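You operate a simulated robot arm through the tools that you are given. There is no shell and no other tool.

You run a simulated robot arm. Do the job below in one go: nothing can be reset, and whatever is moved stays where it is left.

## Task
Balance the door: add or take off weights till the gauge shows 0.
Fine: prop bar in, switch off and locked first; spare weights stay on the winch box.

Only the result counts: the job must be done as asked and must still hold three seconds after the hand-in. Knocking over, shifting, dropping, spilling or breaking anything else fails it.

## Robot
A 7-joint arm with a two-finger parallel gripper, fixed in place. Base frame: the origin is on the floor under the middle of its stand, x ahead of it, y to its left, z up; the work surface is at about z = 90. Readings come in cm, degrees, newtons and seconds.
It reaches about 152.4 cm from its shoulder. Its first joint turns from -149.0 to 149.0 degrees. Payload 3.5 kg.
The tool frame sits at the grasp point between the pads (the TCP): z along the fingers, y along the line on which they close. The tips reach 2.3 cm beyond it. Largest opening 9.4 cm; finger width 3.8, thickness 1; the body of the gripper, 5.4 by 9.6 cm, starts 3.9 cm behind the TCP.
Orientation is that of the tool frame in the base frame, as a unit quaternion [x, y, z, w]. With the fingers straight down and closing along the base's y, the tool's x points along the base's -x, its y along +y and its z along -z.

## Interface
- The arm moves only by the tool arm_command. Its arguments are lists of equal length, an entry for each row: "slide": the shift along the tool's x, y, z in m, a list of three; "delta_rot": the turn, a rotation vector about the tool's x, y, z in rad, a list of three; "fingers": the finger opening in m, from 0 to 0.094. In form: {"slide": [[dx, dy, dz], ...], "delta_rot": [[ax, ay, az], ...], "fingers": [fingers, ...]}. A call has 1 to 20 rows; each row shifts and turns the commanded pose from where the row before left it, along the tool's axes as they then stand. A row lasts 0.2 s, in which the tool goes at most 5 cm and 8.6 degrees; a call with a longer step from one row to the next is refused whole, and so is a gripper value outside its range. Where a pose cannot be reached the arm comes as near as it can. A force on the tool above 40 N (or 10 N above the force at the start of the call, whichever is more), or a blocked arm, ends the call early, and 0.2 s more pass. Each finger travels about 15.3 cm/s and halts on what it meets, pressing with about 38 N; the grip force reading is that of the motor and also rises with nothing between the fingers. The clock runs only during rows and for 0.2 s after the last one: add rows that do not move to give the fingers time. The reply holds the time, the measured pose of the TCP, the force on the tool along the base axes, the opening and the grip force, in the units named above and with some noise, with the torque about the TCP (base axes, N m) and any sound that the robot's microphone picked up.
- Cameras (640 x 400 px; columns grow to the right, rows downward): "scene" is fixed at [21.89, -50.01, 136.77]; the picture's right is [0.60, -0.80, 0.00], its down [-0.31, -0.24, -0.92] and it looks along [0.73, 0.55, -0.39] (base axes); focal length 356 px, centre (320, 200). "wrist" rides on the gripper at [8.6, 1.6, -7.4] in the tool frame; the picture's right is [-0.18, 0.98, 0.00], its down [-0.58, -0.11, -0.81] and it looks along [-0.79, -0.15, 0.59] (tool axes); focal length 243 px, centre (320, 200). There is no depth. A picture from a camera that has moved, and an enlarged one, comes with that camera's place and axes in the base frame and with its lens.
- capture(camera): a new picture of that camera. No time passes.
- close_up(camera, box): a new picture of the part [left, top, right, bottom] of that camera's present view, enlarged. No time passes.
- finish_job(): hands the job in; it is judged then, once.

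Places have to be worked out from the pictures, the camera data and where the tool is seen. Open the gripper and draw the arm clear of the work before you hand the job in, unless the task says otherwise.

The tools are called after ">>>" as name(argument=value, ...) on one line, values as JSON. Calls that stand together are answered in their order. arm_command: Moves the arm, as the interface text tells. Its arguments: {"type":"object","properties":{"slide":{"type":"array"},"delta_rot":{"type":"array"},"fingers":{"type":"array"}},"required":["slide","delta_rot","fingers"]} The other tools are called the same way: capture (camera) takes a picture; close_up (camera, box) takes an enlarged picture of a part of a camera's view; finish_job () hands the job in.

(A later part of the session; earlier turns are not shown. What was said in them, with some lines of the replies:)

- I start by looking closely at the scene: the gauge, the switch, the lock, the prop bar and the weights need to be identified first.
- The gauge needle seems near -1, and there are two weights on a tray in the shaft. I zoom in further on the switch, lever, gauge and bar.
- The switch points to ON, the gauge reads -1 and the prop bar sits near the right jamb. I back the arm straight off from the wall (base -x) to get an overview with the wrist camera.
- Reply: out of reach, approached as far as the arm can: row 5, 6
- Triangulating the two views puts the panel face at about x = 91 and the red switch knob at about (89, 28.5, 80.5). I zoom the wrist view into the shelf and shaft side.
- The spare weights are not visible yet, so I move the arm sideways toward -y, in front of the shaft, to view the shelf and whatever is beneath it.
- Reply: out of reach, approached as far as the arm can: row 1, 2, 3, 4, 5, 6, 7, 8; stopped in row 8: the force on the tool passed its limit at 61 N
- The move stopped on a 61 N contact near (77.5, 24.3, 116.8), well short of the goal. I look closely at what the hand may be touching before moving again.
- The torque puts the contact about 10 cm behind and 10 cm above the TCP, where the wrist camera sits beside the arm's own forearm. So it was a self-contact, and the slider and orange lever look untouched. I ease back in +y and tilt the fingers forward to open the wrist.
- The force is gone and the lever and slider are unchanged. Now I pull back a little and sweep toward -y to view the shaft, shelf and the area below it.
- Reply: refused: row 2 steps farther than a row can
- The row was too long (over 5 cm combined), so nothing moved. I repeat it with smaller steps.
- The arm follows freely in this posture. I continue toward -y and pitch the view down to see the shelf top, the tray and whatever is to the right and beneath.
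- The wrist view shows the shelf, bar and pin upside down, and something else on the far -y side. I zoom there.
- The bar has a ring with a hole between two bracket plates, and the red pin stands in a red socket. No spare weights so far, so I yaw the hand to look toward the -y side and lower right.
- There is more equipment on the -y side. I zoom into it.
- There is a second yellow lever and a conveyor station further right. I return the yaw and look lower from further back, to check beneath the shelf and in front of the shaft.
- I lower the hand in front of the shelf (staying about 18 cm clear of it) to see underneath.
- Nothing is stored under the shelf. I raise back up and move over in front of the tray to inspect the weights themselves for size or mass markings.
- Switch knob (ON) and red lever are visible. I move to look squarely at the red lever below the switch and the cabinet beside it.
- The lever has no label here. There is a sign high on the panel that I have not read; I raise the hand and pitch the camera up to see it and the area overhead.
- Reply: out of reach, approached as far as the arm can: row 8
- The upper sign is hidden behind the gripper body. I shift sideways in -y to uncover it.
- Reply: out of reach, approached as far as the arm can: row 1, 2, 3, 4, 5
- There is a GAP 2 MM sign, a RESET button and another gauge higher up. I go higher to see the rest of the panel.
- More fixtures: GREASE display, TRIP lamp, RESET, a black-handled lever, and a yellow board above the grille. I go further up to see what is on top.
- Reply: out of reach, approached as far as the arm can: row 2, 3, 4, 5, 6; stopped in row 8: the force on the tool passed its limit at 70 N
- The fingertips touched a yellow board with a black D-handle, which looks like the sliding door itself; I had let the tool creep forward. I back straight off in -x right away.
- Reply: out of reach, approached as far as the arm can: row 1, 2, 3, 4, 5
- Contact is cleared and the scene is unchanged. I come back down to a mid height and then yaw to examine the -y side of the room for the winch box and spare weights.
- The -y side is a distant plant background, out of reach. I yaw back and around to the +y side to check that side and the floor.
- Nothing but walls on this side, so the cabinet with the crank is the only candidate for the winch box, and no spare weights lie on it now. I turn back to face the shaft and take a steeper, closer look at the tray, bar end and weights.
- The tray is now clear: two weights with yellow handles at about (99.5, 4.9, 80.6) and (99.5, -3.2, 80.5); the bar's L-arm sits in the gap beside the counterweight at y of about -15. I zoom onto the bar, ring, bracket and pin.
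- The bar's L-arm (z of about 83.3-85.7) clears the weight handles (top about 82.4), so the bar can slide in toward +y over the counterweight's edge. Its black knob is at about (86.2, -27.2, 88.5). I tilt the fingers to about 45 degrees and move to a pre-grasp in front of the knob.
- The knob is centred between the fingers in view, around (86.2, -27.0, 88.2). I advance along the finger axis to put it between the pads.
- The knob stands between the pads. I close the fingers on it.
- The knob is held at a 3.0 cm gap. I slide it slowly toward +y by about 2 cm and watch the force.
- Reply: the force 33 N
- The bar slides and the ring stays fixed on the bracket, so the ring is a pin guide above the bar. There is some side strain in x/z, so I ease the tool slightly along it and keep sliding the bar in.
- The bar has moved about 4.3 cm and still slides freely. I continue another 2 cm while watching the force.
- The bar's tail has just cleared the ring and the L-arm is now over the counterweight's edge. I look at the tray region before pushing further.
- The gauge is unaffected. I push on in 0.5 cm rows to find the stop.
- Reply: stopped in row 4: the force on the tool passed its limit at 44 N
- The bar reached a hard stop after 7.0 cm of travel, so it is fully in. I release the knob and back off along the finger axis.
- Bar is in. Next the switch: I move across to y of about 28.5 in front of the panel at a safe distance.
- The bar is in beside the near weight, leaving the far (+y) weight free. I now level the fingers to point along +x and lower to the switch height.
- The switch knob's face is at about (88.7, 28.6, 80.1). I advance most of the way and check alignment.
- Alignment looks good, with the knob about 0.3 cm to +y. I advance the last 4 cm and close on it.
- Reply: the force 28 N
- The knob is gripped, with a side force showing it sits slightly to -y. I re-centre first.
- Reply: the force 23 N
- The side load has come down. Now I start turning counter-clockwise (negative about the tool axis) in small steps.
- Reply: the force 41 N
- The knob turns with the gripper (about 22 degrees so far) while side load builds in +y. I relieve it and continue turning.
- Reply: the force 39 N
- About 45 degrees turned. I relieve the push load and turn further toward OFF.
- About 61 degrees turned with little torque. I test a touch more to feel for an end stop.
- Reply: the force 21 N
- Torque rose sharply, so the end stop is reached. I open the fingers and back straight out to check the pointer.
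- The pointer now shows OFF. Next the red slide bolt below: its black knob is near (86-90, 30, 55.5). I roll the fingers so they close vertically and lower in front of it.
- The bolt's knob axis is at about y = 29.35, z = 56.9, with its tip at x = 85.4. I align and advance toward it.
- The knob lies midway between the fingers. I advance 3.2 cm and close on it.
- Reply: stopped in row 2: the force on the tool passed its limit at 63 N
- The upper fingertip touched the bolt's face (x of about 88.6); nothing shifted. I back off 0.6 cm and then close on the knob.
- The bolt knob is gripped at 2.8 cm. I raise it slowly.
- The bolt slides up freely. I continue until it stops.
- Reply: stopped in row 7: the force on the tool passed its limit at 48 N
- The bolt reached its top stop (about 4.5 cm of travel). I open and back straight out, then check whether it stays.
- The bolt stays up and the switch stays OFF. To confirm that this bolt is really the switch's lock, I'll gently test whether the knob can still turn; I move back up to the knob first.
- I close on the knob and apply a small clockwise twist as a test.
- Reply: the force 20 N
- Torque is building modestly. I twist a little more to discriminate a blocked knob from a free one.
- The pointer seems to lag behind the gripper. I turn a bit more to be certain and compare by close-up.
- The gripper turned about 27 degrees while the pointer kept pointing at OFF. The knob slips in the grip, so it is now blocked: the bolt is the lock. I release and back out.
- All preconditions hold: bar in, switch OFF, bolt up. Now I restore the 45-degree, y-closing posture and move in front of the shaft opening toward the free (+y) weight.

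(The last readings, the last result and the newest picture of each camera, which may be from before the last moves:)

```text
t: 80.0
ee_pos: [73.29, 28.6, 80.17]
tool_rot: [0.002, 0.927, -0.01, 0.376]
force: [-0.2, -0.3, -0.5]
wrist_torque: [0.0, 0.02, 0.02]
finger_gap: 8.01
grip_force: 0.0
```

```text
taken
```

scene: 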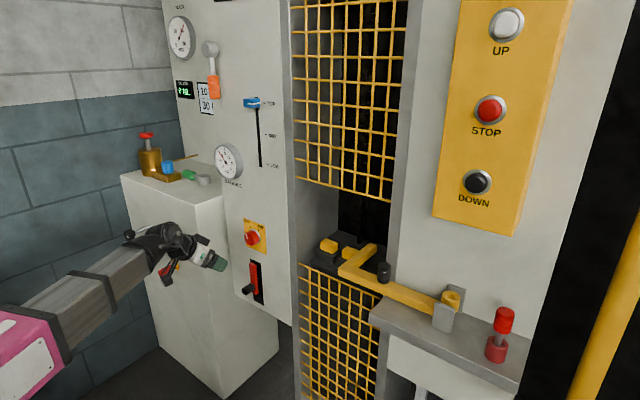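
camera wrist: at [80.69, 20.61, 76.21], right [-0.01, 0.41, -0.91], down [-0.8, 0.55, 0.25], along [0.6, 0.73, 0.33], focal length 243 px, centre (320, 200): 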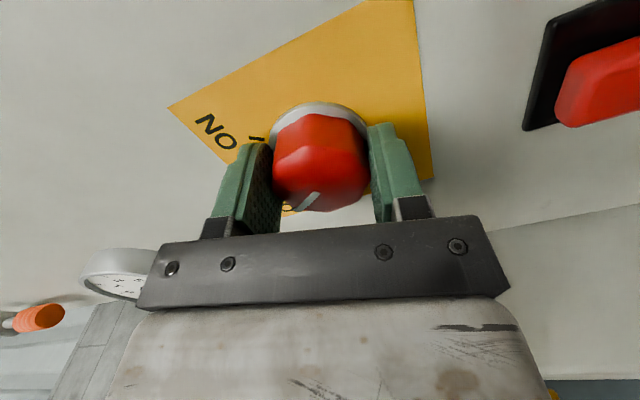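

I move to a viewing/pre-grasp point in front of the opening at about (80, 4.9, 100).

>>> arm_command(slide=[[-0.0233, -0.0296, -0.012], [-0.0233, -0.0296, -0.012], [-0.0233, -0.0296, -0.012], [-0.0233, -0.0296, -0.012], [-0.0233, -0.0296, -0.012], [-0.0233, -0.0296, -0.012], [-0.0233, -0.0296, -0.012], [-0.0233, -0.0296, -0.012]], delta_rot=[[-0.02, 0, 0], [0, 0, 0], [0, 0, 0], [0, 0, 0], [0, 0, 0], [0, 0, 0], [0, 0, 0], [0, 0, 0]], fingers=[0.07, 0.07, 0.07, 0.07, 0.07, 0.07, 0.07, 0.07])

>>> capture(camera="wrist")

>>> close_up(camera="wrist", box=[220, 0, 440, 130])

>>> capture(camera="scene")

```text
t: 81.8
ee_pos: [80.03, 4.96, 100.17]
tool_rot: [-0.003, 0.927, 0.001, 0.376]
force: [0.6, -0.3, -0.7]
wrist_torque: [0.01, 0.0, 0.0]
finger_gap: 6.96
grip_force: 0.1
```

```text
taken
camera wrist: at [68.7, 6.55, 99.12], right [0.13, 0.98, 0.13], down [-0.14, -0.11, 0.98], along [0.98, -0.14, 0.13], focal length 243 px, centre (320, 200)
```

wrist: 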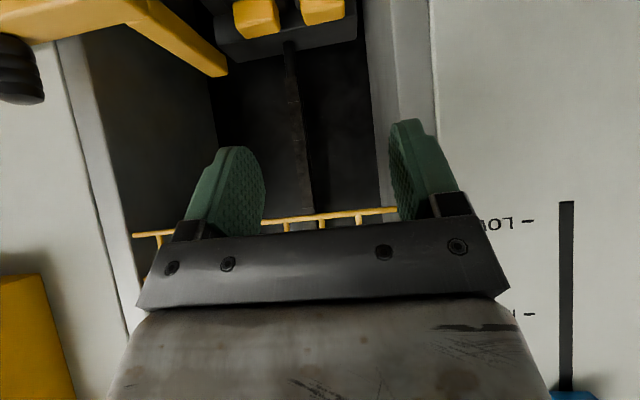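

```text
2.91 times, centred on (330, 65) of wrist
camera zoom: at [68.7, 6.55, 99.12], right [0.13, 0.98, 0.13], down [-0.14, -0.11, 0.98], along [0.98, -0.14, 0.13], focal length 706 px, centre (291, 593)
```

zoom: 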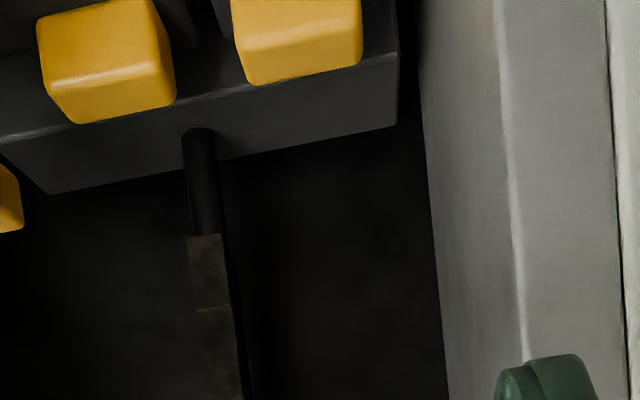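

```text
taken
```

scene: 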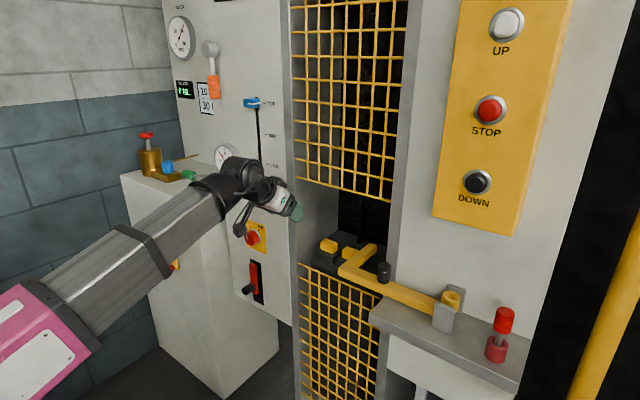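

The +y weight's handle is about 4.6 cm wide, centred near (98.7, 5.2) with its top near z = 82.3. I advance partway into the opening and re-check alignment.

>>> arm_command(slide=[[-0.0025, 0, 0.04], [-0.0025, 0, 0.04], [-0.0025, 0, 0.04], [-0.0025, 0, 0.03]], delta_rot=[[0, 0, 0], [0, 0, 0], [0, 0, 0], [0, 0, 0]], fingers=[0.066, 0.066, 0.066, 0.066])

>>> capture(camera="wrist")

>>> close_up(camera="scene", box=[270, 170, 400, 290])

```text
t: 82.8
ee_pos: [91.31, 4.95, 89.96]
tool_rot: [-0.002, 0.926, 0.0, 0.377]
force: [0.5, 0.6, -0.3]
wrist_torque: [-0.01, 0.02, 0.03]
finger_gap: 6.62
grip_force: 0.0
```

```text
taken
camera wrist: at [79.95, 6.6, 89.16], right [0.13, 0.98, 0.13], down [-0.15, -0.11, 0.98], along [0.98, -0.15, 0.13], focal length 243 px, centre (320, 200)
```

wrist: 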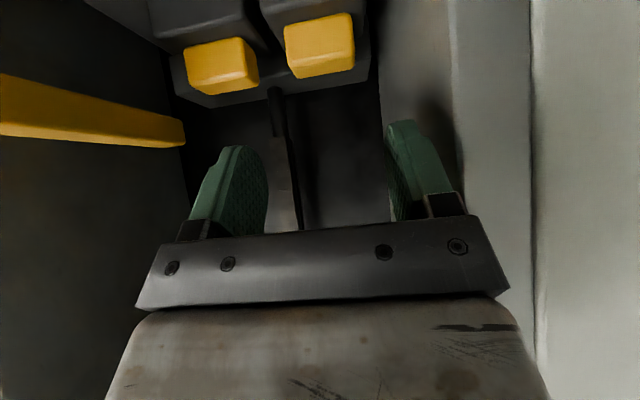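

```text
3.33 times, centred on (335, 230) of scene
camera zoom: at [21.89, -50.01, 136.77], right [0.6, -0.8, 0.0], down [-0.31, -0.24, -0.92], along [0.73, 0.55, -0.39], focal length 1187 px, centre (270, 100)
```

zoom: 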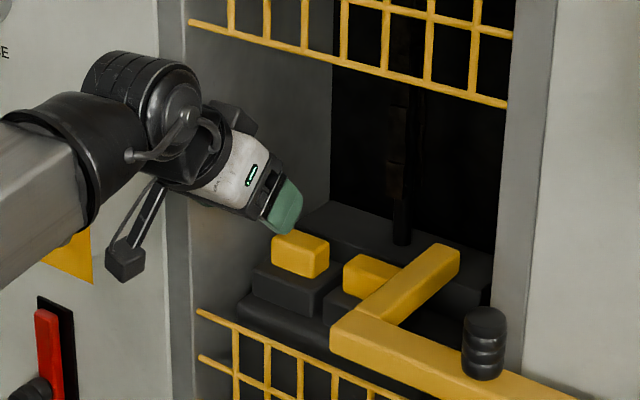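

>>> close_up(camera="wrist", box=[170, 0, 390, 130])

```text
2.91 times, centred on (280, 65) of wrist
camera zoom: at [79.95, 6.6, 89.16], right [0.13, 0.98, 0.13], down [-0.15, -0.11, 0.98], along [0.98, -0.15, 0.13], focal length 706 px, centre (436, 593)
```

zoom: 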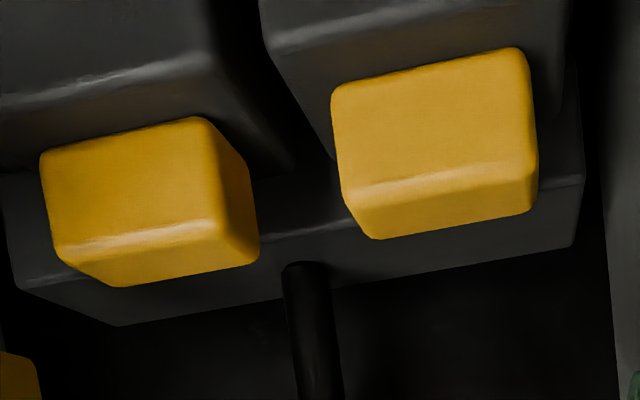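

Refined: handle spans x 98.9-101.5, y 2.75-7.65, z 78.6-81.4. I advance along the finger axis to about 2.5 cm short of the grasp.

>>> arm_command(slide=[[-0.002, 0.0025, 0.03], [-0.002, 0, 0.03], [-0.002, 0, 0.03]], delta_rot=[[0, 0, 0], [0, 0, 0], [0, 0, 0]], fingers=[0.066, 0.066, 0.066])

>>> capture(camera="wrist")

>>> close_up(camera="scene", box=[270, 170, 400, 290])

```text
t: 83.6
ee_pos: [98.0, 5.24, 83.91]
tool_rot: [-0.001, 0.927, 0.0, 0.376]
force: [0.1, 0.2, 0.5]
wrist_torque: [-0.01, -0.01, -0.02]
finger_gap: 6.61
grip_force: 0.1
```

```text
taken
camera wrist: at [86.69, 6.96, 82.98], right [0.13, 0.98, 0.13], down [-0.15, -0.11, 0.98], along [0.98, -0.14, 0.13], focal length 243 px, centre (320, 200)
```

wrist: 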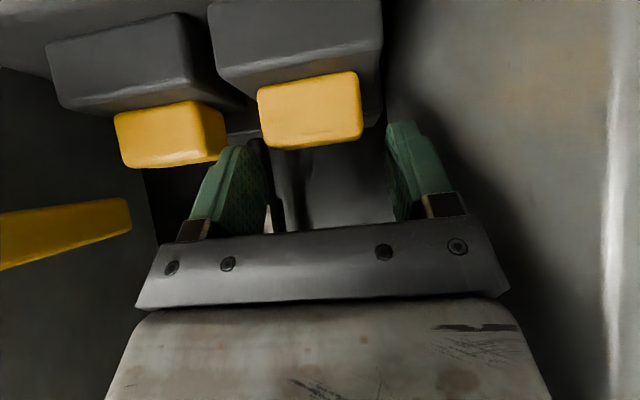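

```text
3.33 times, centred on (335, 230) of scene
camera zoom: at [21.89, -50.01, 136.77], right [0.6, -0.8, 0.0], down [-0.31, -0.24, -0.92], along [0.73, 0.55, -0.39], focal length 1187 px, centre (270, 100)
```

zoom: 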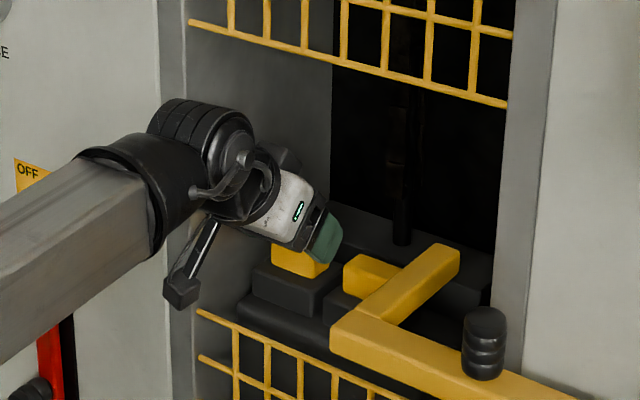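

>>> close_up(camera="wrist", box=[180, 50, 440, 240])

```text
2.11 times, centred on (310, 145) of wrist
camera zoom: at [86.69, 6.96, 82.98], right [0.13, 0.98, 0.13], down [-0.15, -0.11, 0.98], along [0.98, -0.14, 0.13], focal length 511 px, centre (341, 316)
```

zoom: 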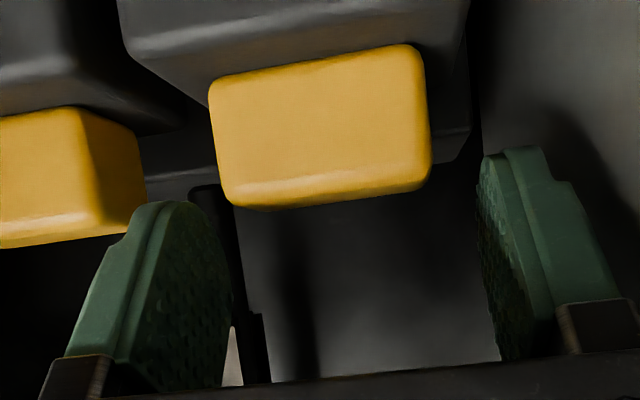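

The handle centre is within about 1 mm of the finger midline. I advance the last 2.6 cm.

>>> arm_command(slide=[[0, -0.001, 0.014], [0, 0, 0.012]], delta_rot=[[0, 0, 0], [0, 0, 0]], fingers=[0.066, 0.066])

>>> capture(camera="wrist")

>>> close_up(camera="scene", box=[300, 200, 380, 280])

```text
t: 84.2
ee_pos: [99.85, 5.17, 82.11]
tool_rot: [-0.002, 0.927, 0.0, 0.376]
force: [0.0, -0.6, 0.5]
wrist_torque: [-0.01, -0.02, 0.0]
finger_gap: 6.62
grip_force: 0.1
```

```text
taken
camera wrist: at [88.41, 6.82, 81.24], right [0.13, 0.98, 0.13], down [-0.15, -0.11, 0.98], along [0.98, -0.14, 0.13], focal length 243 px, centre (320, 200)
```

wrist: 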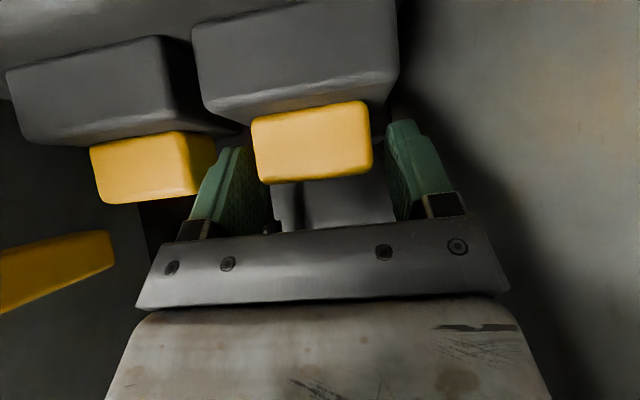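

```text
5.00 times, centred on (340, 240) of scene
camera zoom: at [21.89, -50.01, 136.77], right [0.6, -0.8, 0.0], down [-0.31, -0.24, -0.92], along [0.73, 0.55, -0.39], focal length 1781 px, centre (220, 0)
```

zoom: 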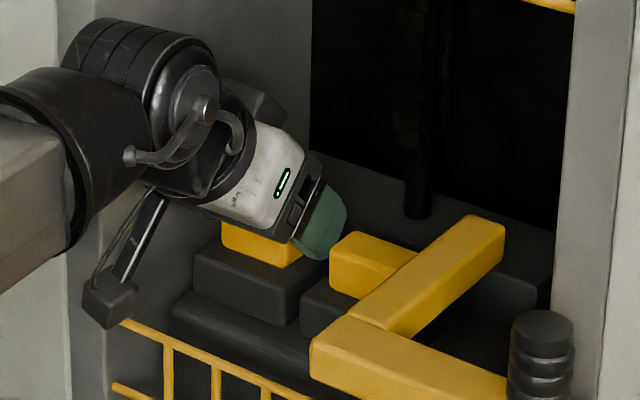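

The handle sits between the pads without contact. I close the grip.

>>> arm_command(slide=[[0, 0, 0], [0, 0, 0], [0, 0, 0], [0, 0, 0]], delta_rot=[[0, 0, 0], [0, 0, 0], [0, 0, 0], [0, 0, 0]], fingers=[0.055, 0.045, 0.035, 0.035])

>>> capture(camera="wrist")

```text
t: 85.2
ee_pos: [99.81, 5.17, 82.16]
tool_rot: [-0.002, 0.927, 0.0, 0.376]
force: [0.1, 0.0, 0.6]
wrist_torque: [0.07, -0.14, -0.12]
finger_gap: 4.95
grip_force: 37.5
```

```text
taken
camera wrist: at [88.4, 6.81, 81.24], right [0.13, 0.98, 0.13], down [-0.15, -0.11, 0.98], along [0.98, -0.15, 0.13], focal length 243 px, centre (320, 200)
```

wrist: 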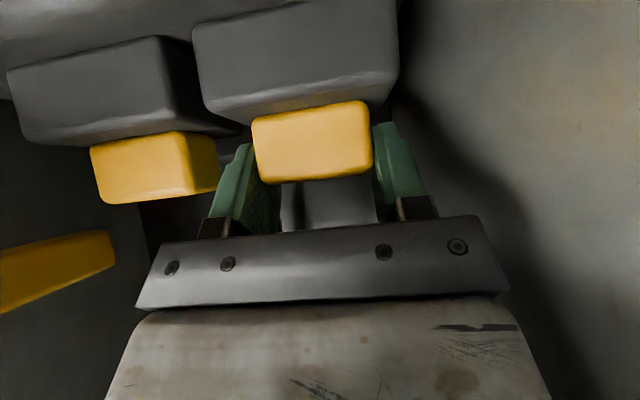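

The handle is gripped at 4.95 cm. I lift it straight up by 1.5 cm and read the load.

>>> arm_command(slide=[[-0.0035, 0, -0.0036], [-0.0035, 0, -0.0036], [-0.0035, 0, -0.0036], [0, 0, 0]], delta_rot=[[0, 0, 0], [0, 0, 0], [0, 0, 0], [0, 0, 0]], fingers=[0.035, 0.035, 0.035, 0.035])

>>> capture(camera="wrist")

>>> close_up(camera="scene", box=[300, 200, 380, 280])

>>> close_up(camera="scene", box=[200, 130, 270, 190])

```text
t: 86.2
ee_pos: [99.6, 5.16, 83.67]
tool_rot: [-0.002, 0.927, 0.0, 0.376]
force: [0.1, -0.6, -10.4]
wrist_torque: [-0.02, 0.02, 0.01]
finger_gap: 4.98
grip_force: 37.9
```

```text
taken
camera wrist: at [88.33, 6.83, 82.68], right [0.13, 0.98, 0.13], down [-0.14, -0.11, 0.98], along [0.98, -0.14, 0.13], focal length 243 px, centre (320, 200)
```

wrist: 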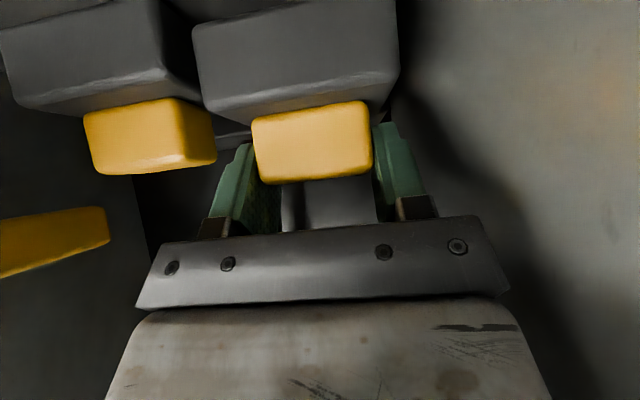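

```text
5.00 times, centred on (340, 240) of scene
camera zoom: at [21.89, -50.01, 136.77], right [0.6, -0.8, 0.0], down [-0.31, -0.24, -0.92], along [0.73, 0.55, -0.39], focal length 1781 px, centre (220, 0)
```

zoom: 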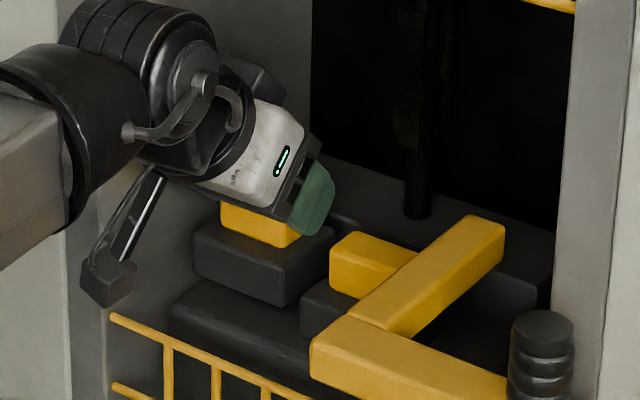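

```text
6.67 times, centred on (235, 160) of scene
camera zoom: at [21.89, -50.01, 136.77], right [0.6, -0.8, 0.0], down [-0.31, -0.24, -0.92], along [0.73, 0.55, -0.39], focal length 2375 px, centre (887, 467)
```

zoom: 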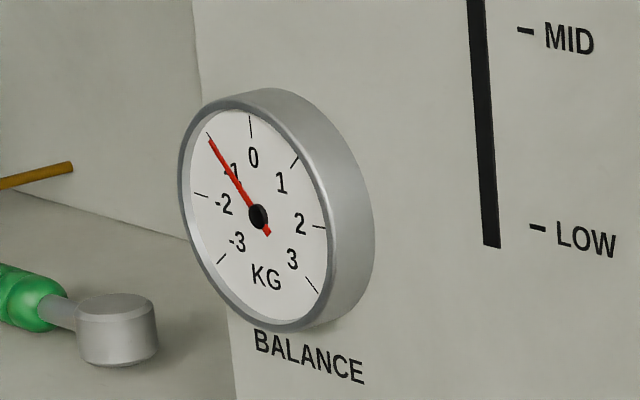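

The weight is free: about 10.4 N, i.e. roughly 1 kg. The gauge still reads -1 with the weight hovering over the tray, so I draw it out along the finger axis and watch the gauge.

>>> arm_command(slide=[[-0.003, 0, -0.01], [0, 0, -0.02], [0, 0, -0.025], [0, 0, -0.03], [0, 0, -0.03], [0, 0, -0.03], [0, 0, -0.03]], delta_rot=[[0, 0, 0], [0, 0, 0], [0, 0, 0], [0, 0, 0], [0, 0, 0], [0, 0, 0], [0, 0, 0]], fingers=[0.035, 0.035, 0.035, 0.035, 0.035, 0.035, 0.035])

>>> capture(camera="scene")

>>> close_up(camera="scene", box=[200, 130, 270, 190])

>>> capture(camera="wrist")

```text
t: 87.8
ee_pos: [87.72, 5.29, 96.31]
tool_rot: [-0.003, 0.926, 0.001, 0.376]
force: [-0.1, -0.1, -10.3]
wrist_torque: [0.0, 0.0, 0.02]
finger_gap: 4.96
grip_force: 37.6
```

```text
taken
```

scene: 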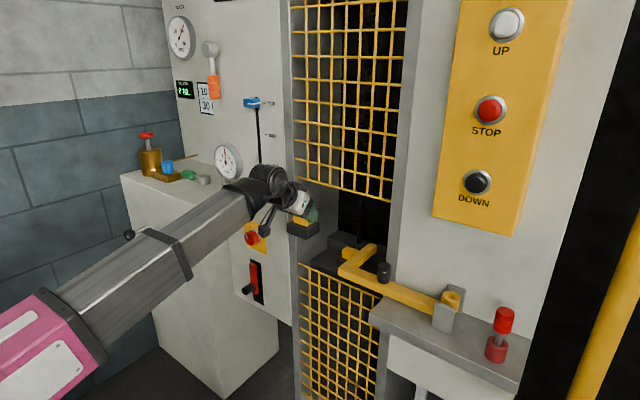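

```text
6.67 times, centred on (235, 160) of scene
camera zoom: at [21.89, -50.01, 136.77], right [0.6, -0.8, 0.0], down [-0.31, -0.24, -0.92], along [0.73, 0.55, -0.39], focal length 2375 px, centre (887, 467)
```

zoom: 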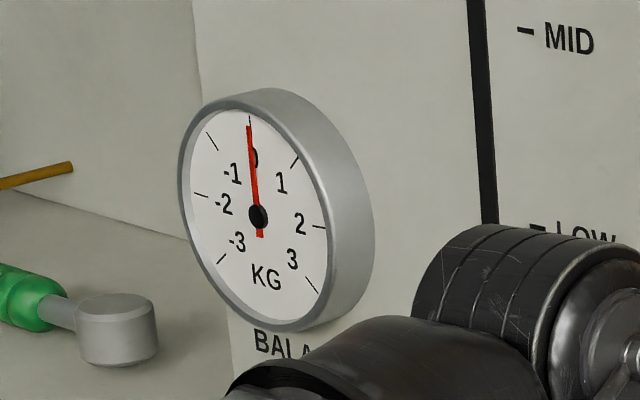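

```text
taken
camera wrist: at [76.38, 6.93, 95.45], right [0.13, 0.98, 0.13], down [-0.14, -0.11, 0.98], along [0.98, -0.14, 0.13], focal length 243 px, centre (320, 200)
```

wrist: 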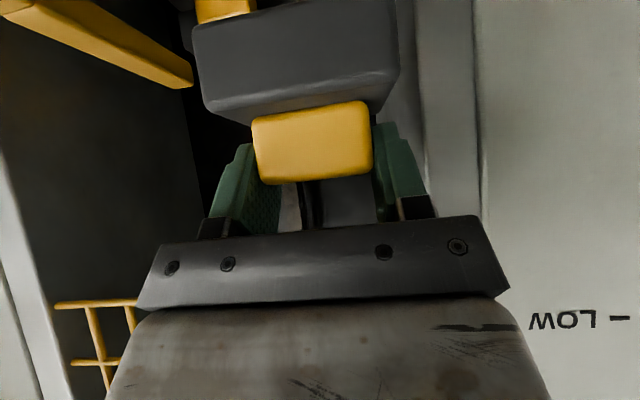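

The gauge now reads 0, so taking one weight off was right. I carry it clear: back and up first, then sideways toward the cabinet (winch box).

>>> arm_command(slide=[[0.006, 0, -0.025], [0.006, 0, -0.034], [0.006, 0, -0.036], [0.006, 0, -0.036], [0.006, 0, -0.034]], delta_rot=[[0, 0, 0], [0, 0, 0], [0, 0, 0], [0, 0, 0], [0, 0, 0]], fingers=[0.035, 0.035, 0.035, 0.035, 0.035])

>>> arm_command(slide=[[0, 0.02, 0], [0, 0.035, 0], [0, 0.04, 0], [0, 0.04, 0], [0, 0.04, 0], [0, 0.04, 0], [0, 0.04, 0], [0, 0.04, 0], [0, 0.04, 0], [0, 0.04, 0], [0, 0.04, 0], [0, 0.035, 0], [0, 0.03, 0], [0, 0.02, 0]], delta_rot=[[0, 0, 0], [0, 0, 0], [0, 0, 0], [0, 0, 0], [0, 0, 0], [0, 0, 0], [0, 0, 0], [0, 0, 0], [0, 0, 0], [0, 0, 0], [0, 0, 0], [0, 0, 0], [0, 0, 0], [0, 0, 0]], fingers=[0.035, 0.035, 0.035, 0.035, 0.035, 0.035, 0.035, 0.035, 0.035, 0.035, 0.035, 0.035, 0.035, 0.035])

>>> capture(camera="wrist")

>>> capture(camera="scene")

```text
t: 89.0
ee_pos: [74.19, 5.14, 106.17]
tool_rot: [-0.002, 0.926, 0.0, 0.376]
force: [-0.1, 0.8, -10.7]
wrist_torque: [0.0, 0.01, 0.0]
finger_gap: 4.98
grip_force: 37.7
```

```text
t: 92.0
ee_pos: [73.88, 55.0, 105.84]
tool_rot: [-0.002, 0.926, -0.001, 0.377]
force: [-0.2, -0.6, -9.5]
wrist_torque: [0.01, 0.04, -0.01]
finger_gap: 4.99
grip_force: 37.8
```

```text
taken
camera wrist: at [62.56, 56.61, 104.98], right [0.13, 0.98, 0.13], down [-0.15, -0.11, 0.98], along [0.98, -0.15, 0.13], focal length 243 px, centre (320, 200)
```

wrist: 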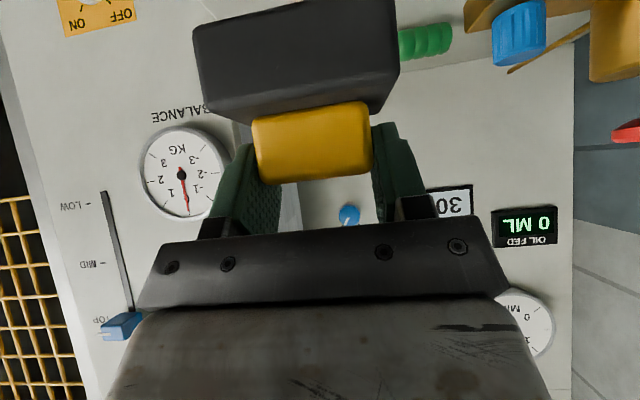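

```text
taken
```

scene: 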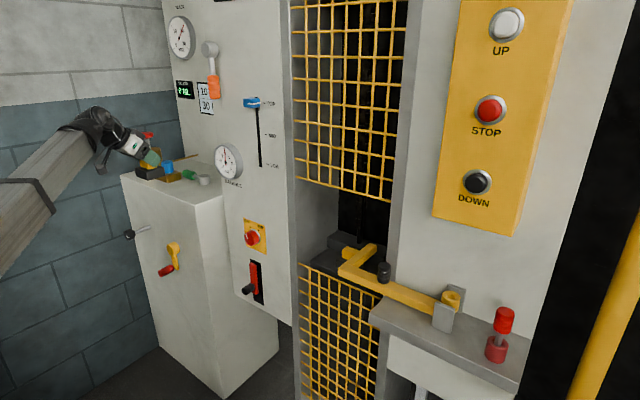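

The weight is held steadily (about 1 kg) at (74, 55, 106). I check the cabinet top geometry in close-up before lowering.

>>> close_up(camera="scene", box=[110, 120, 250, 230])

>>> close_up(camera="wrist", box=[180, 0, 640, 200])

>>> close_up(camera="scene", box=[208, 138, 248, 190])

```text
3.64 times, centred on (180, 175) of scene
camera zoom: at [21.89, -50.01, 136.77], right [0.6, -0.8, 0.0], down [-0.31, -0.24, -0.92], along [0.73, 0.55, -0.39], focal length 1295 px, centre (829, 291)
```

zoom: 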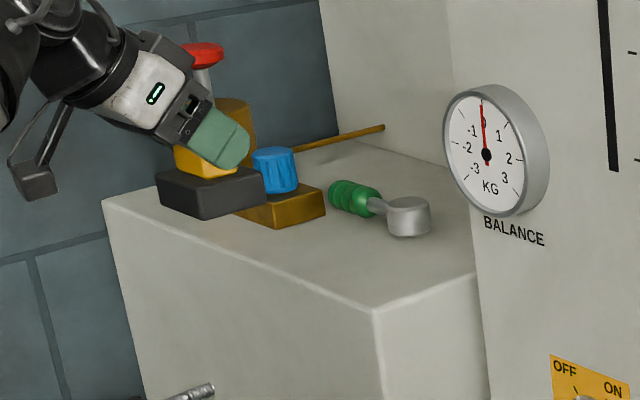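

```text
1.39 times, centred on (410, 100) of wrist
camera zoom: at [62.56, 56.61, 104.98], right [0.13, 0.98, 0.13], down [-0.15, -0.11, 0.98], along [0.98, -0.15, 0.13], focal length 338 px, centre (195, 339)
```

zoom: 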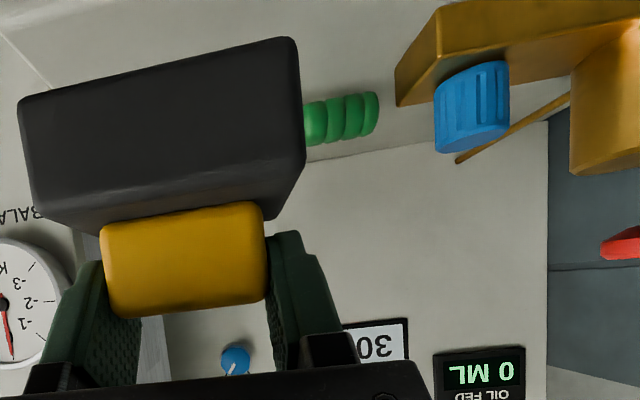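

```text
7.69 times, centred on (228, 164) of scene
camera zoom: at [21.89, -50.01, 136.77], right [0.6, -0.8, 0.0], down [-0.31, -0.24, -0.92], along [0.73, 0.55, -0.39], focal length 2740 px, centre (1028, 477)
```

zoom: 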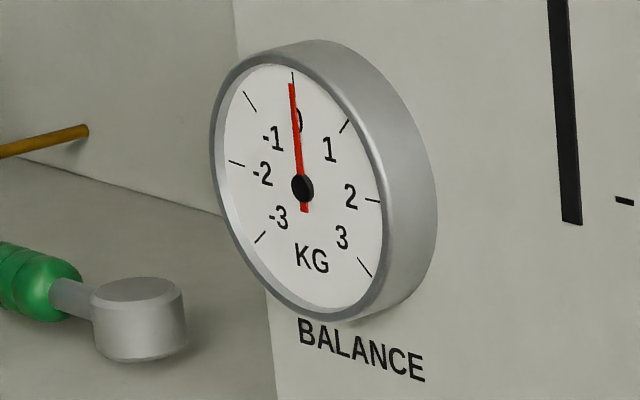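

The gauge clearly reads 0. The cabinet's front-right top corner is at about (82, 45.5, 89) and the wrench lies around x 92-97, y 55-71, so I'll set the weight at about (86.6, 54). I move above that spot.

>>> arm_command(slide=[[-0.0136, -0.0025, 0.025], [-0.0136, -0.0025, 0.032], [-0.0136, -0.0025, 0.033], [-0.0136, -0.0025, 0.03]], delta_rot=[[0, 0, 0], [0, 0, 0], [0, 0, 0], [0, 0, 0]], fingers=[0.035, 0.035, 0.035, 0.035])

>>> close_up(camera="scene", box=[110, 110, 270, 230])

>>> capture(camera="wrist")

```text
t: 93.0
ee_pos: [86.2, 54.11, 101.16]
tool_rot: [-0.002, 0.927, 0.0, 0.376]
force: [-0.5, 0.1, -9.9]
wrist_torque: [0.0, -0.03, -0.01]
finger_gap: 5.02
grip_force: 38.1
```

```text
3.33 times, centred on (190, 170) of scene
camera zoom: at [21.89, -50.01, 136.77], right [0.6, -0.8, 0.0], down [-0.31, -0.24, -0.92], along [0.73, 0.55, -0.39], focal length 1187 px, centre (753, 300)
```

zoom: 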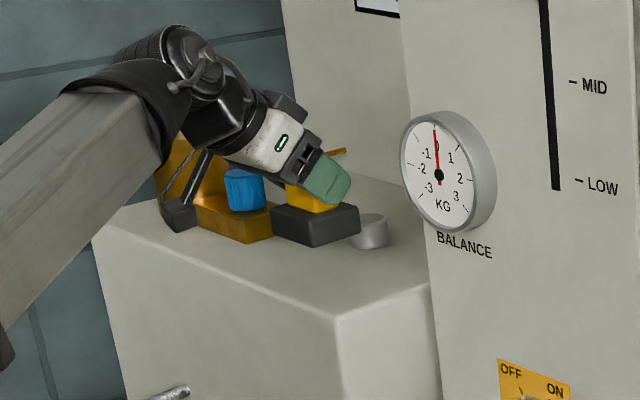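

```text
taken
camera wrist: at [74.87, 55.75, 100.3], right [0.13, 0.98, 0.13], down [-0.15, -0.11, 0.98], along [0.98, -0.14, 0.13], focal length 243 px, centre (320, 200)
```

wrist: 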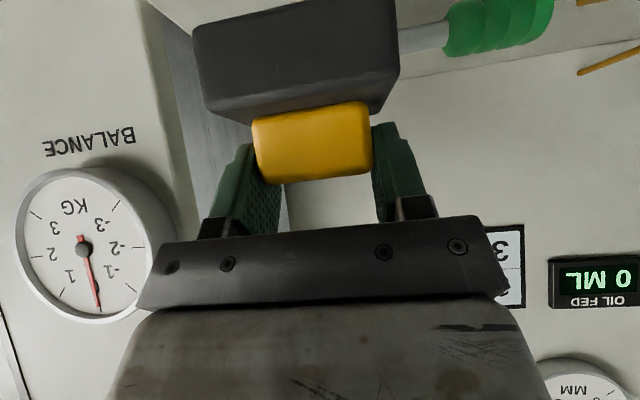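

The spot is clear. I lower it, 4 cm at first (shifting 0.5 cm away from the wrench), then in small steps to feel contact.

>>> arm_command(slide=[[0.0106, 0, 0.0037], [0.007, 0, 0.0072], [0.007, 0, 0.0072], [0.007, 0, 0.0072]], delta_rot=[[0, 0, 0], [0, 0, 0], [0, 0, 0], [0, 0, 0]], fingers=[0.035, 0.035, 0.035, 0.035])

>>> close_up(camera="scene", box=[110, 110, 270, 230])

>>> capture(camera="wrist")

```text
t: 94.0
ee_pos: [85.78, 54.29, 97.08]
tool_rot: [-0.001, 0.926, -0.001, 0.377]
force: [-0.3, -0.1, -9.7]
wrist_torque: [0.01, 0.0, -0.01]
finger_gap: 4.99
grip_force: 37.4
```

```text
3.33 times, centred on (190, 170) of scene
camera zoom: at [21.89, -50.01, 136.77], right [0.6, -0.8, 0.0], down [-0.31, -0.24, -0.92], along [0.73, 0.55, -0.39], focal length 1187 px, centre (753, 300)
```

zoom: 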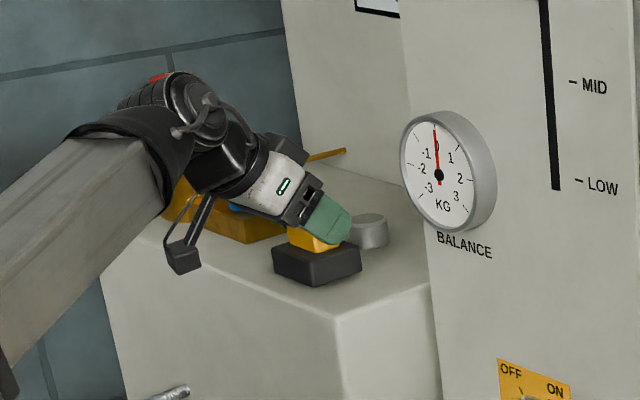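

```text
taken
camera wrist: at [74.4, 55.85, 96.2], right [0.13, 0.98, 0.13], down [-0.15, -0.11, 0.98], along [0.98, -0.15, 0.13], focal length 243 px, centre (320, 200)
```

wrist: 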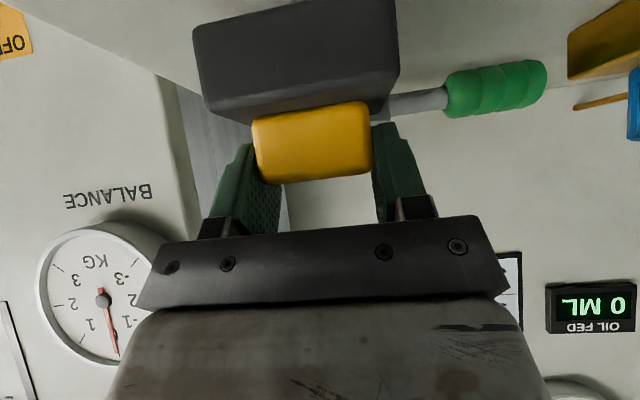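

Just above the surface now. I lower in 2.5 mm steps and watch the vertical force.

>>> arm_command(slide=[[0.00175, 0, 0.0018], [0.00175, 0, 0.0018], [0.00175, 0, 0.0018], [0.00175, 0, 0.0018]], delta_rot=[[0, 0, 0], [0, 0, 0], [0, 0, 0], [0, 0, 0]], fingers=[0.035, 0.035, 0.035, 0.035])

>>> close_up(camera="scene", box=[150, 150, 230, 210])

```text
t: 95.0
ee_pos: [85.61, 54.25, 96.1]
tool_rot: [-0.002, 0.926, 0.0, 0.377]
force: [-2.0, 0.1, -5.8]
wrist_torque: [0.13, -0.04, 0.06]
finger_gap: 4.98
grip_force: 37.7
```

```text
6.67 times, centred on (190, 180) of scene
camera zoom: at [21.89, -50.01, 136.77], right [0.6, -0.8, 0.0], down [-0.31, -0.24, -0.92], along [0.73, 0.55, -0.39], focal length 2375 px, centre (1187, 333)
```

zoom: 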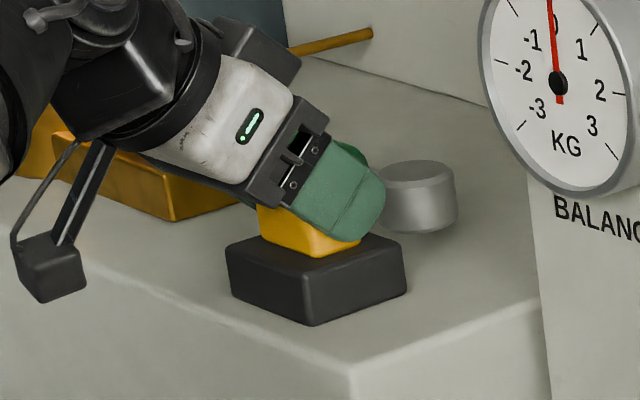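

The load has dropped to 5.8 N, so the weight has begun to touch. I lower slightly more.

>>> arm_command(slide=[[0.0007, 0, 0.0007], [0.0007, 0, 0.0007], [0, 0, 0]], delta_rot=[[0, 0, 0], [0, 0, 0], [0, 0, 0]], fingers=[0.035, 0.035, 0.035])

```text
t: 95.8
ee_pos: [85.71, 54.08, 96.24]
tool_rot: [-0.003, 0.926, 0.001, 0.377]
force: [0.8, 2.9, 19.2]
wrist_torque: [0.13, 0.79, -0.2]
finger_gap: 4.99
grip_force: 38.0
```

It now rests firmly (19 N push). I relieve by 1 mm, then open the fingers.

>>> arm_command(slide=[[-0.0006, 0, -0.0006], [0, 0, 0], [0, 0, 0], [0, 0, 0]], delta_rot=[[0, 0, 0], [0, 0, 0], [0, 0, 0], [0, 0, 0]], fingers=[0.035, 0.05, 0.06, 0.066])

>>> capture(camera="wrist")

>>> close_up(camera="scene", box=[150, 150, 230, 210])

```text
t: 96.8
ee_pos: [85.69, 54.06, 96.14]
tool_rot: [-0.001, 0.926, -0.001, 0.377]
force: [-0.8, 0.1, -0.7]
wrist_torque: [0.04, -0.02, 0.0]
finger_gap: 6.61
grip_force: 0.1
```

```text
taken
camera wrist: at [74.36, 55.71, 95.15], right [0.13, 0.98, 0.13], down [-0.15, -0.11, 0.98], along [0.98, -0.15, 0.13], focal length 243 px, centre (320, 200)
```

wrist: 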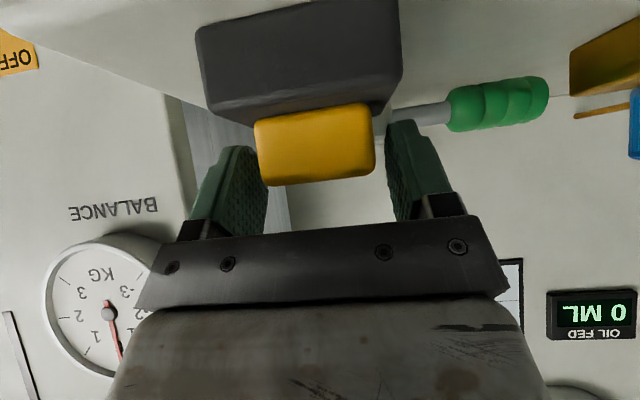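

```text
6.67 times, centred on (190, 180) of scene
camera zoom: at [21.89, -50.01, 136.77], right [0.6, -0.8, 0.0], down [-0.31, -0.24, -0.92], along [0.73, 0.55, -0.39], focal length 2375 px, centre (1187, 333)
```

zoom: 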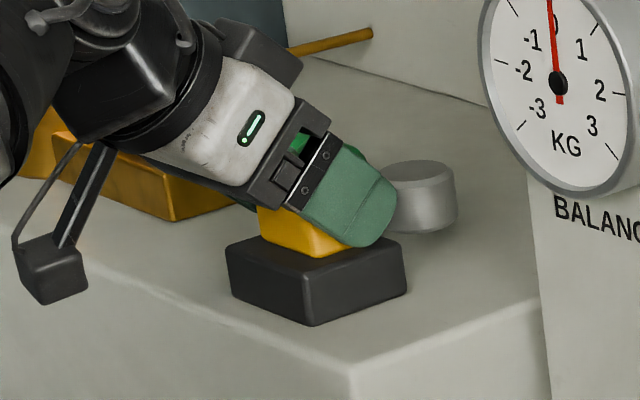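

The weight stands on the box and the fingers are free. I retreat along the finger axis.

>>> arm_command(slide=[[0, 0, -0.01], [0, 0, -0.025], [0, 0, -0.04], [0, 0, -0.04], [0, 0, -0.04], [0, 0, -0.03]], delta_rot=[[0, 0, 0], [0, 0, 0], [0, 0, 0], [0, 0, 0], [0, 0, 0], [0, 0, 0]], fingers=[0.066, 0.066, 0.066, 0.066, 0.066, 0.066])

>>> capture(camera="scene")

>>> close_up(camera="scene", box=[110, 130, 250, 230])

>>> capture(camera="wrist")

```text
t: 98.2
ee_pos: [72.69, 54.24, 109.43]
tool_rot: [-0.002, 0.927, 0.0, 0.376]
force: [-0.2, -0.3, 0.1]
wrist_torque: [0.0, -0.05, 0.02]
finger_gap: 6.63
grip_force: 0.1
```

```text
taken
```

scene: 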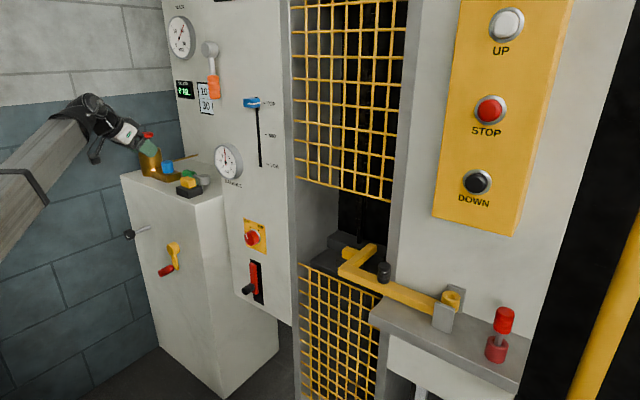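

```text
4.00 times, centred on (180, 180) of scene
camera zoom: at [21.89, -50.01, 136.77], right [0.6, -0.8, 0.0], down [-0.31, -0.24, -0.92], along [0.73, 0.55, -0.39], focal length 1425 px, centre (880, 280)
```

zoom: 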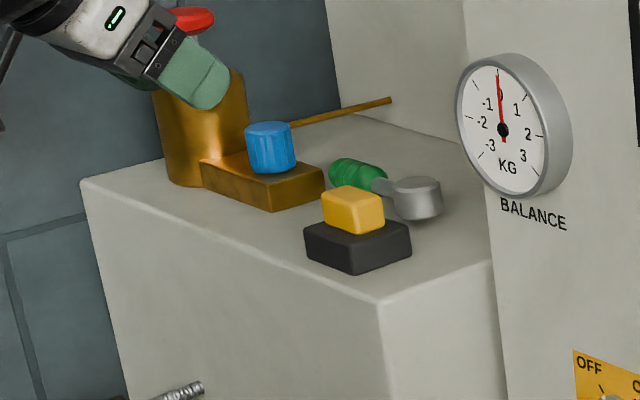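

```text
taken
camera wrist: at [61.25, 55.89, 108.44], right [0.13, 0.98, 0.13], down [-0.15, -0.11, 0.98], along [0.98, -0.15, 0.13], focal length 243 px, centre (320, 200)
```

wrist: 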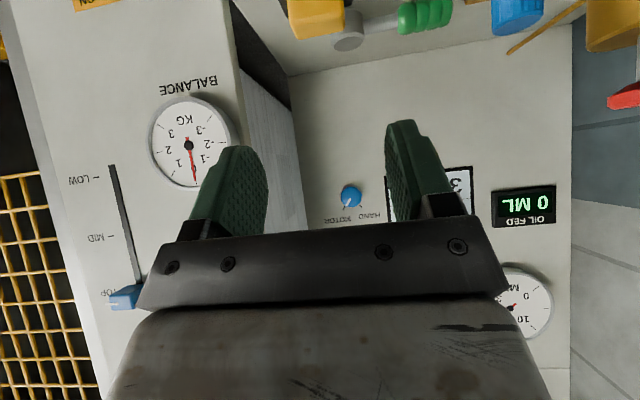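

The spare weight rests on the winch box and the gauge shows 0. I do a final close check of the gauge, switch, bolt, bar and the remaining weight.

>>> close_up(camera="wrist", box=[140, 80, 250, 200])

>>> close_up(camera="scene", box=[208, 138, 248, 190])

>>> close_up(camera="scene", box=[230, 210, 400, 320])

>>> close_up(camera="scene", box=[165, 160, 225, 205])

```text
3.33 times, centred on (195, 140) of wrist
camera zoom: at [61.25, 55.89, 108.44], right [0.13, 0.98, 0.13], down [-0.15, -0.11, 0.98], along [0.98, -0.15, 0.13], focal length 809 px, centre (737, 400)
```

zoom: 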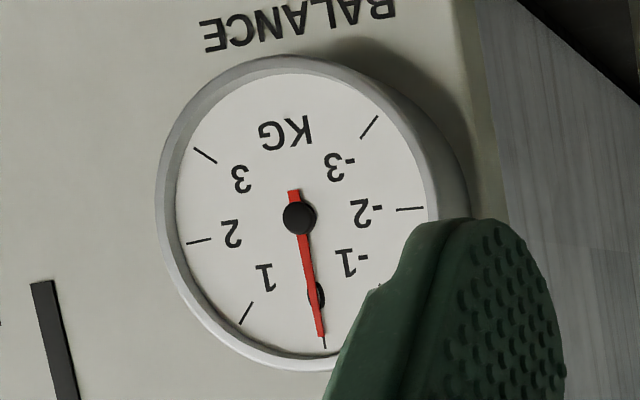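

```text
7.69 times, centred on (228, 164) of scene
camera zoom: at [21.89, -50.01, 136.77], right [0.6, -0.8, 0.0], down [-0.31, -0.24, -0.92], along [0.73, 0.55, -0.39], focal length 2740 px, centre (1028, 477)
```

zoom: 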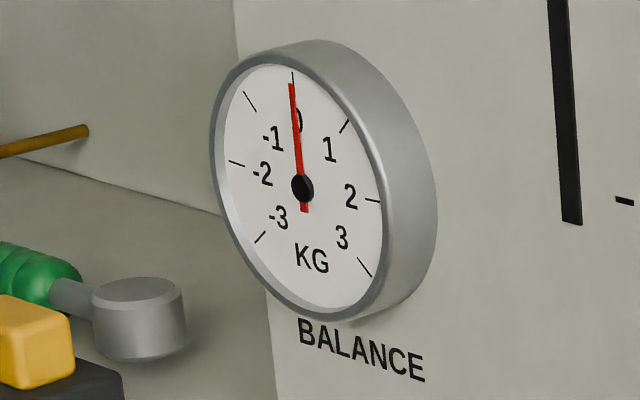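

```text
3.64 times, centred on (315, 265) of scene
camera zoom: at [21.89, -50.01, 136.77], right [0.6, -0.8, 0.0], down [-0.31, -0.24, -0.92], along [0.73, 0.55, -0.39], focal length 1295 px, centre (338, -36)
```

zoom: 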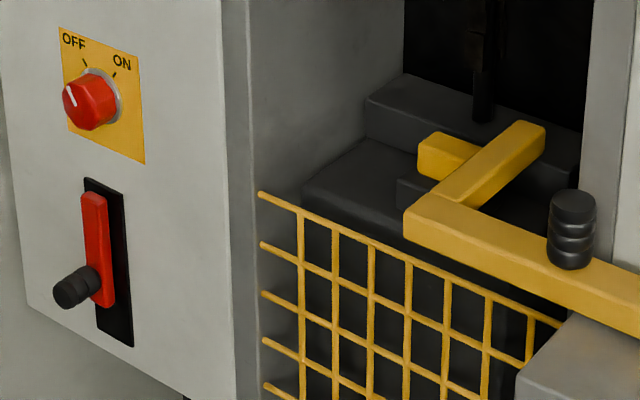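

```text
8.89 times, centred on (195, 182) of scene
camera zoom: at [21.89, -50.01, 136.77], right [0.6, -0.8, 0.0], down [-0.31, -0.24, -0.92], along [0.73, 0.55, -0.39], focal length 3166 px, centre (1431, 356)
```

zoom: 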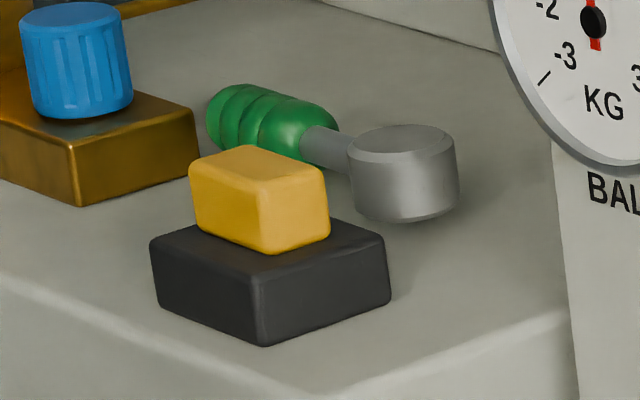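

Everything is in place: gauge on 0, switch OFF, bolt up, bar in, spare weight standing clear of the wrench. I open the gripper fully, draw a bit further away and let things settle.

>>> arm_command(slide=[[0, 0, -0.02], [0, 0, -0.02], [0, 0, 0], [0, 0, 0], [0, 0, 0], [0, 0, 0]], delta_rot=[[0, 0, 0], [0, 0, 0], [0, 0, 0], [0, 0, 0], [0, 0, 0], [0, 0, 0]], fingers=[0.08, 0.094, 0.094, 0.094, 0.094, 0.094])

>>> capture(camera="scene")

```text
t: 99.6
ee_pos: [69.81, 54.13, 112.14]
tool_rot: [-0.002, 0.926, 0.0, 0.377]
force: [0.3, -0.4, -0.1]
wrist_torque: [0.02, 0.01, 0.01]
finger_gap: 9.38
grip_force: 0.0
```

```text
taken
```

scene: 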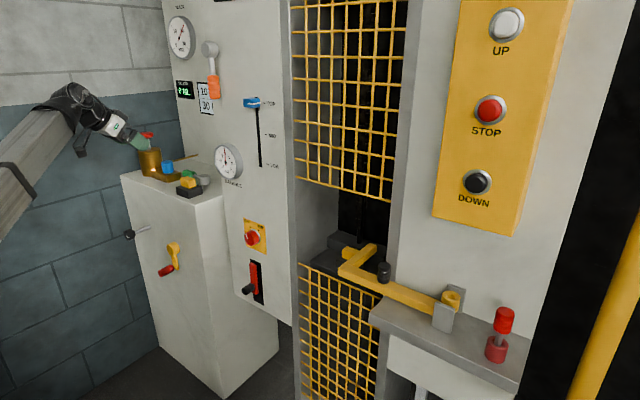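

The scene is stable: gauge at 0, precautions kept, weight on the winch box, gripper open and clear. I hand the job in.

>>> finish_job()

```text
The job is handed in.
```

The door now balances: the gauge went from -1 to 0 after I took one weight of about 1 kg off the tray. I handed the job in and have no verdict back yet.

- **Before touching the weights:** I slid the prop bar in to its stop, turned the switch to OFF and pushed the red bolt below it up. I took that bolt to be the lock. A test twist confirmed it, as the knob would no longer turn back to ON. All three are still set that way.
- **Spare weight:** it stands on top of the cabinet with the crank handle, clear of the wrench and oiler. Nothing is labelled "winch box", so I took that cabinet to be it.
- **Red pin:** I left it in its socket on the shelf, since you didn't mention it.
- **Contacts along the way:** the arm bumped itself once, the fingertips pushed against the yellow door once while I was looking around, and a fingertip pressed the bolt once while I was lining up on it. Nothing looked shifted afterwards.
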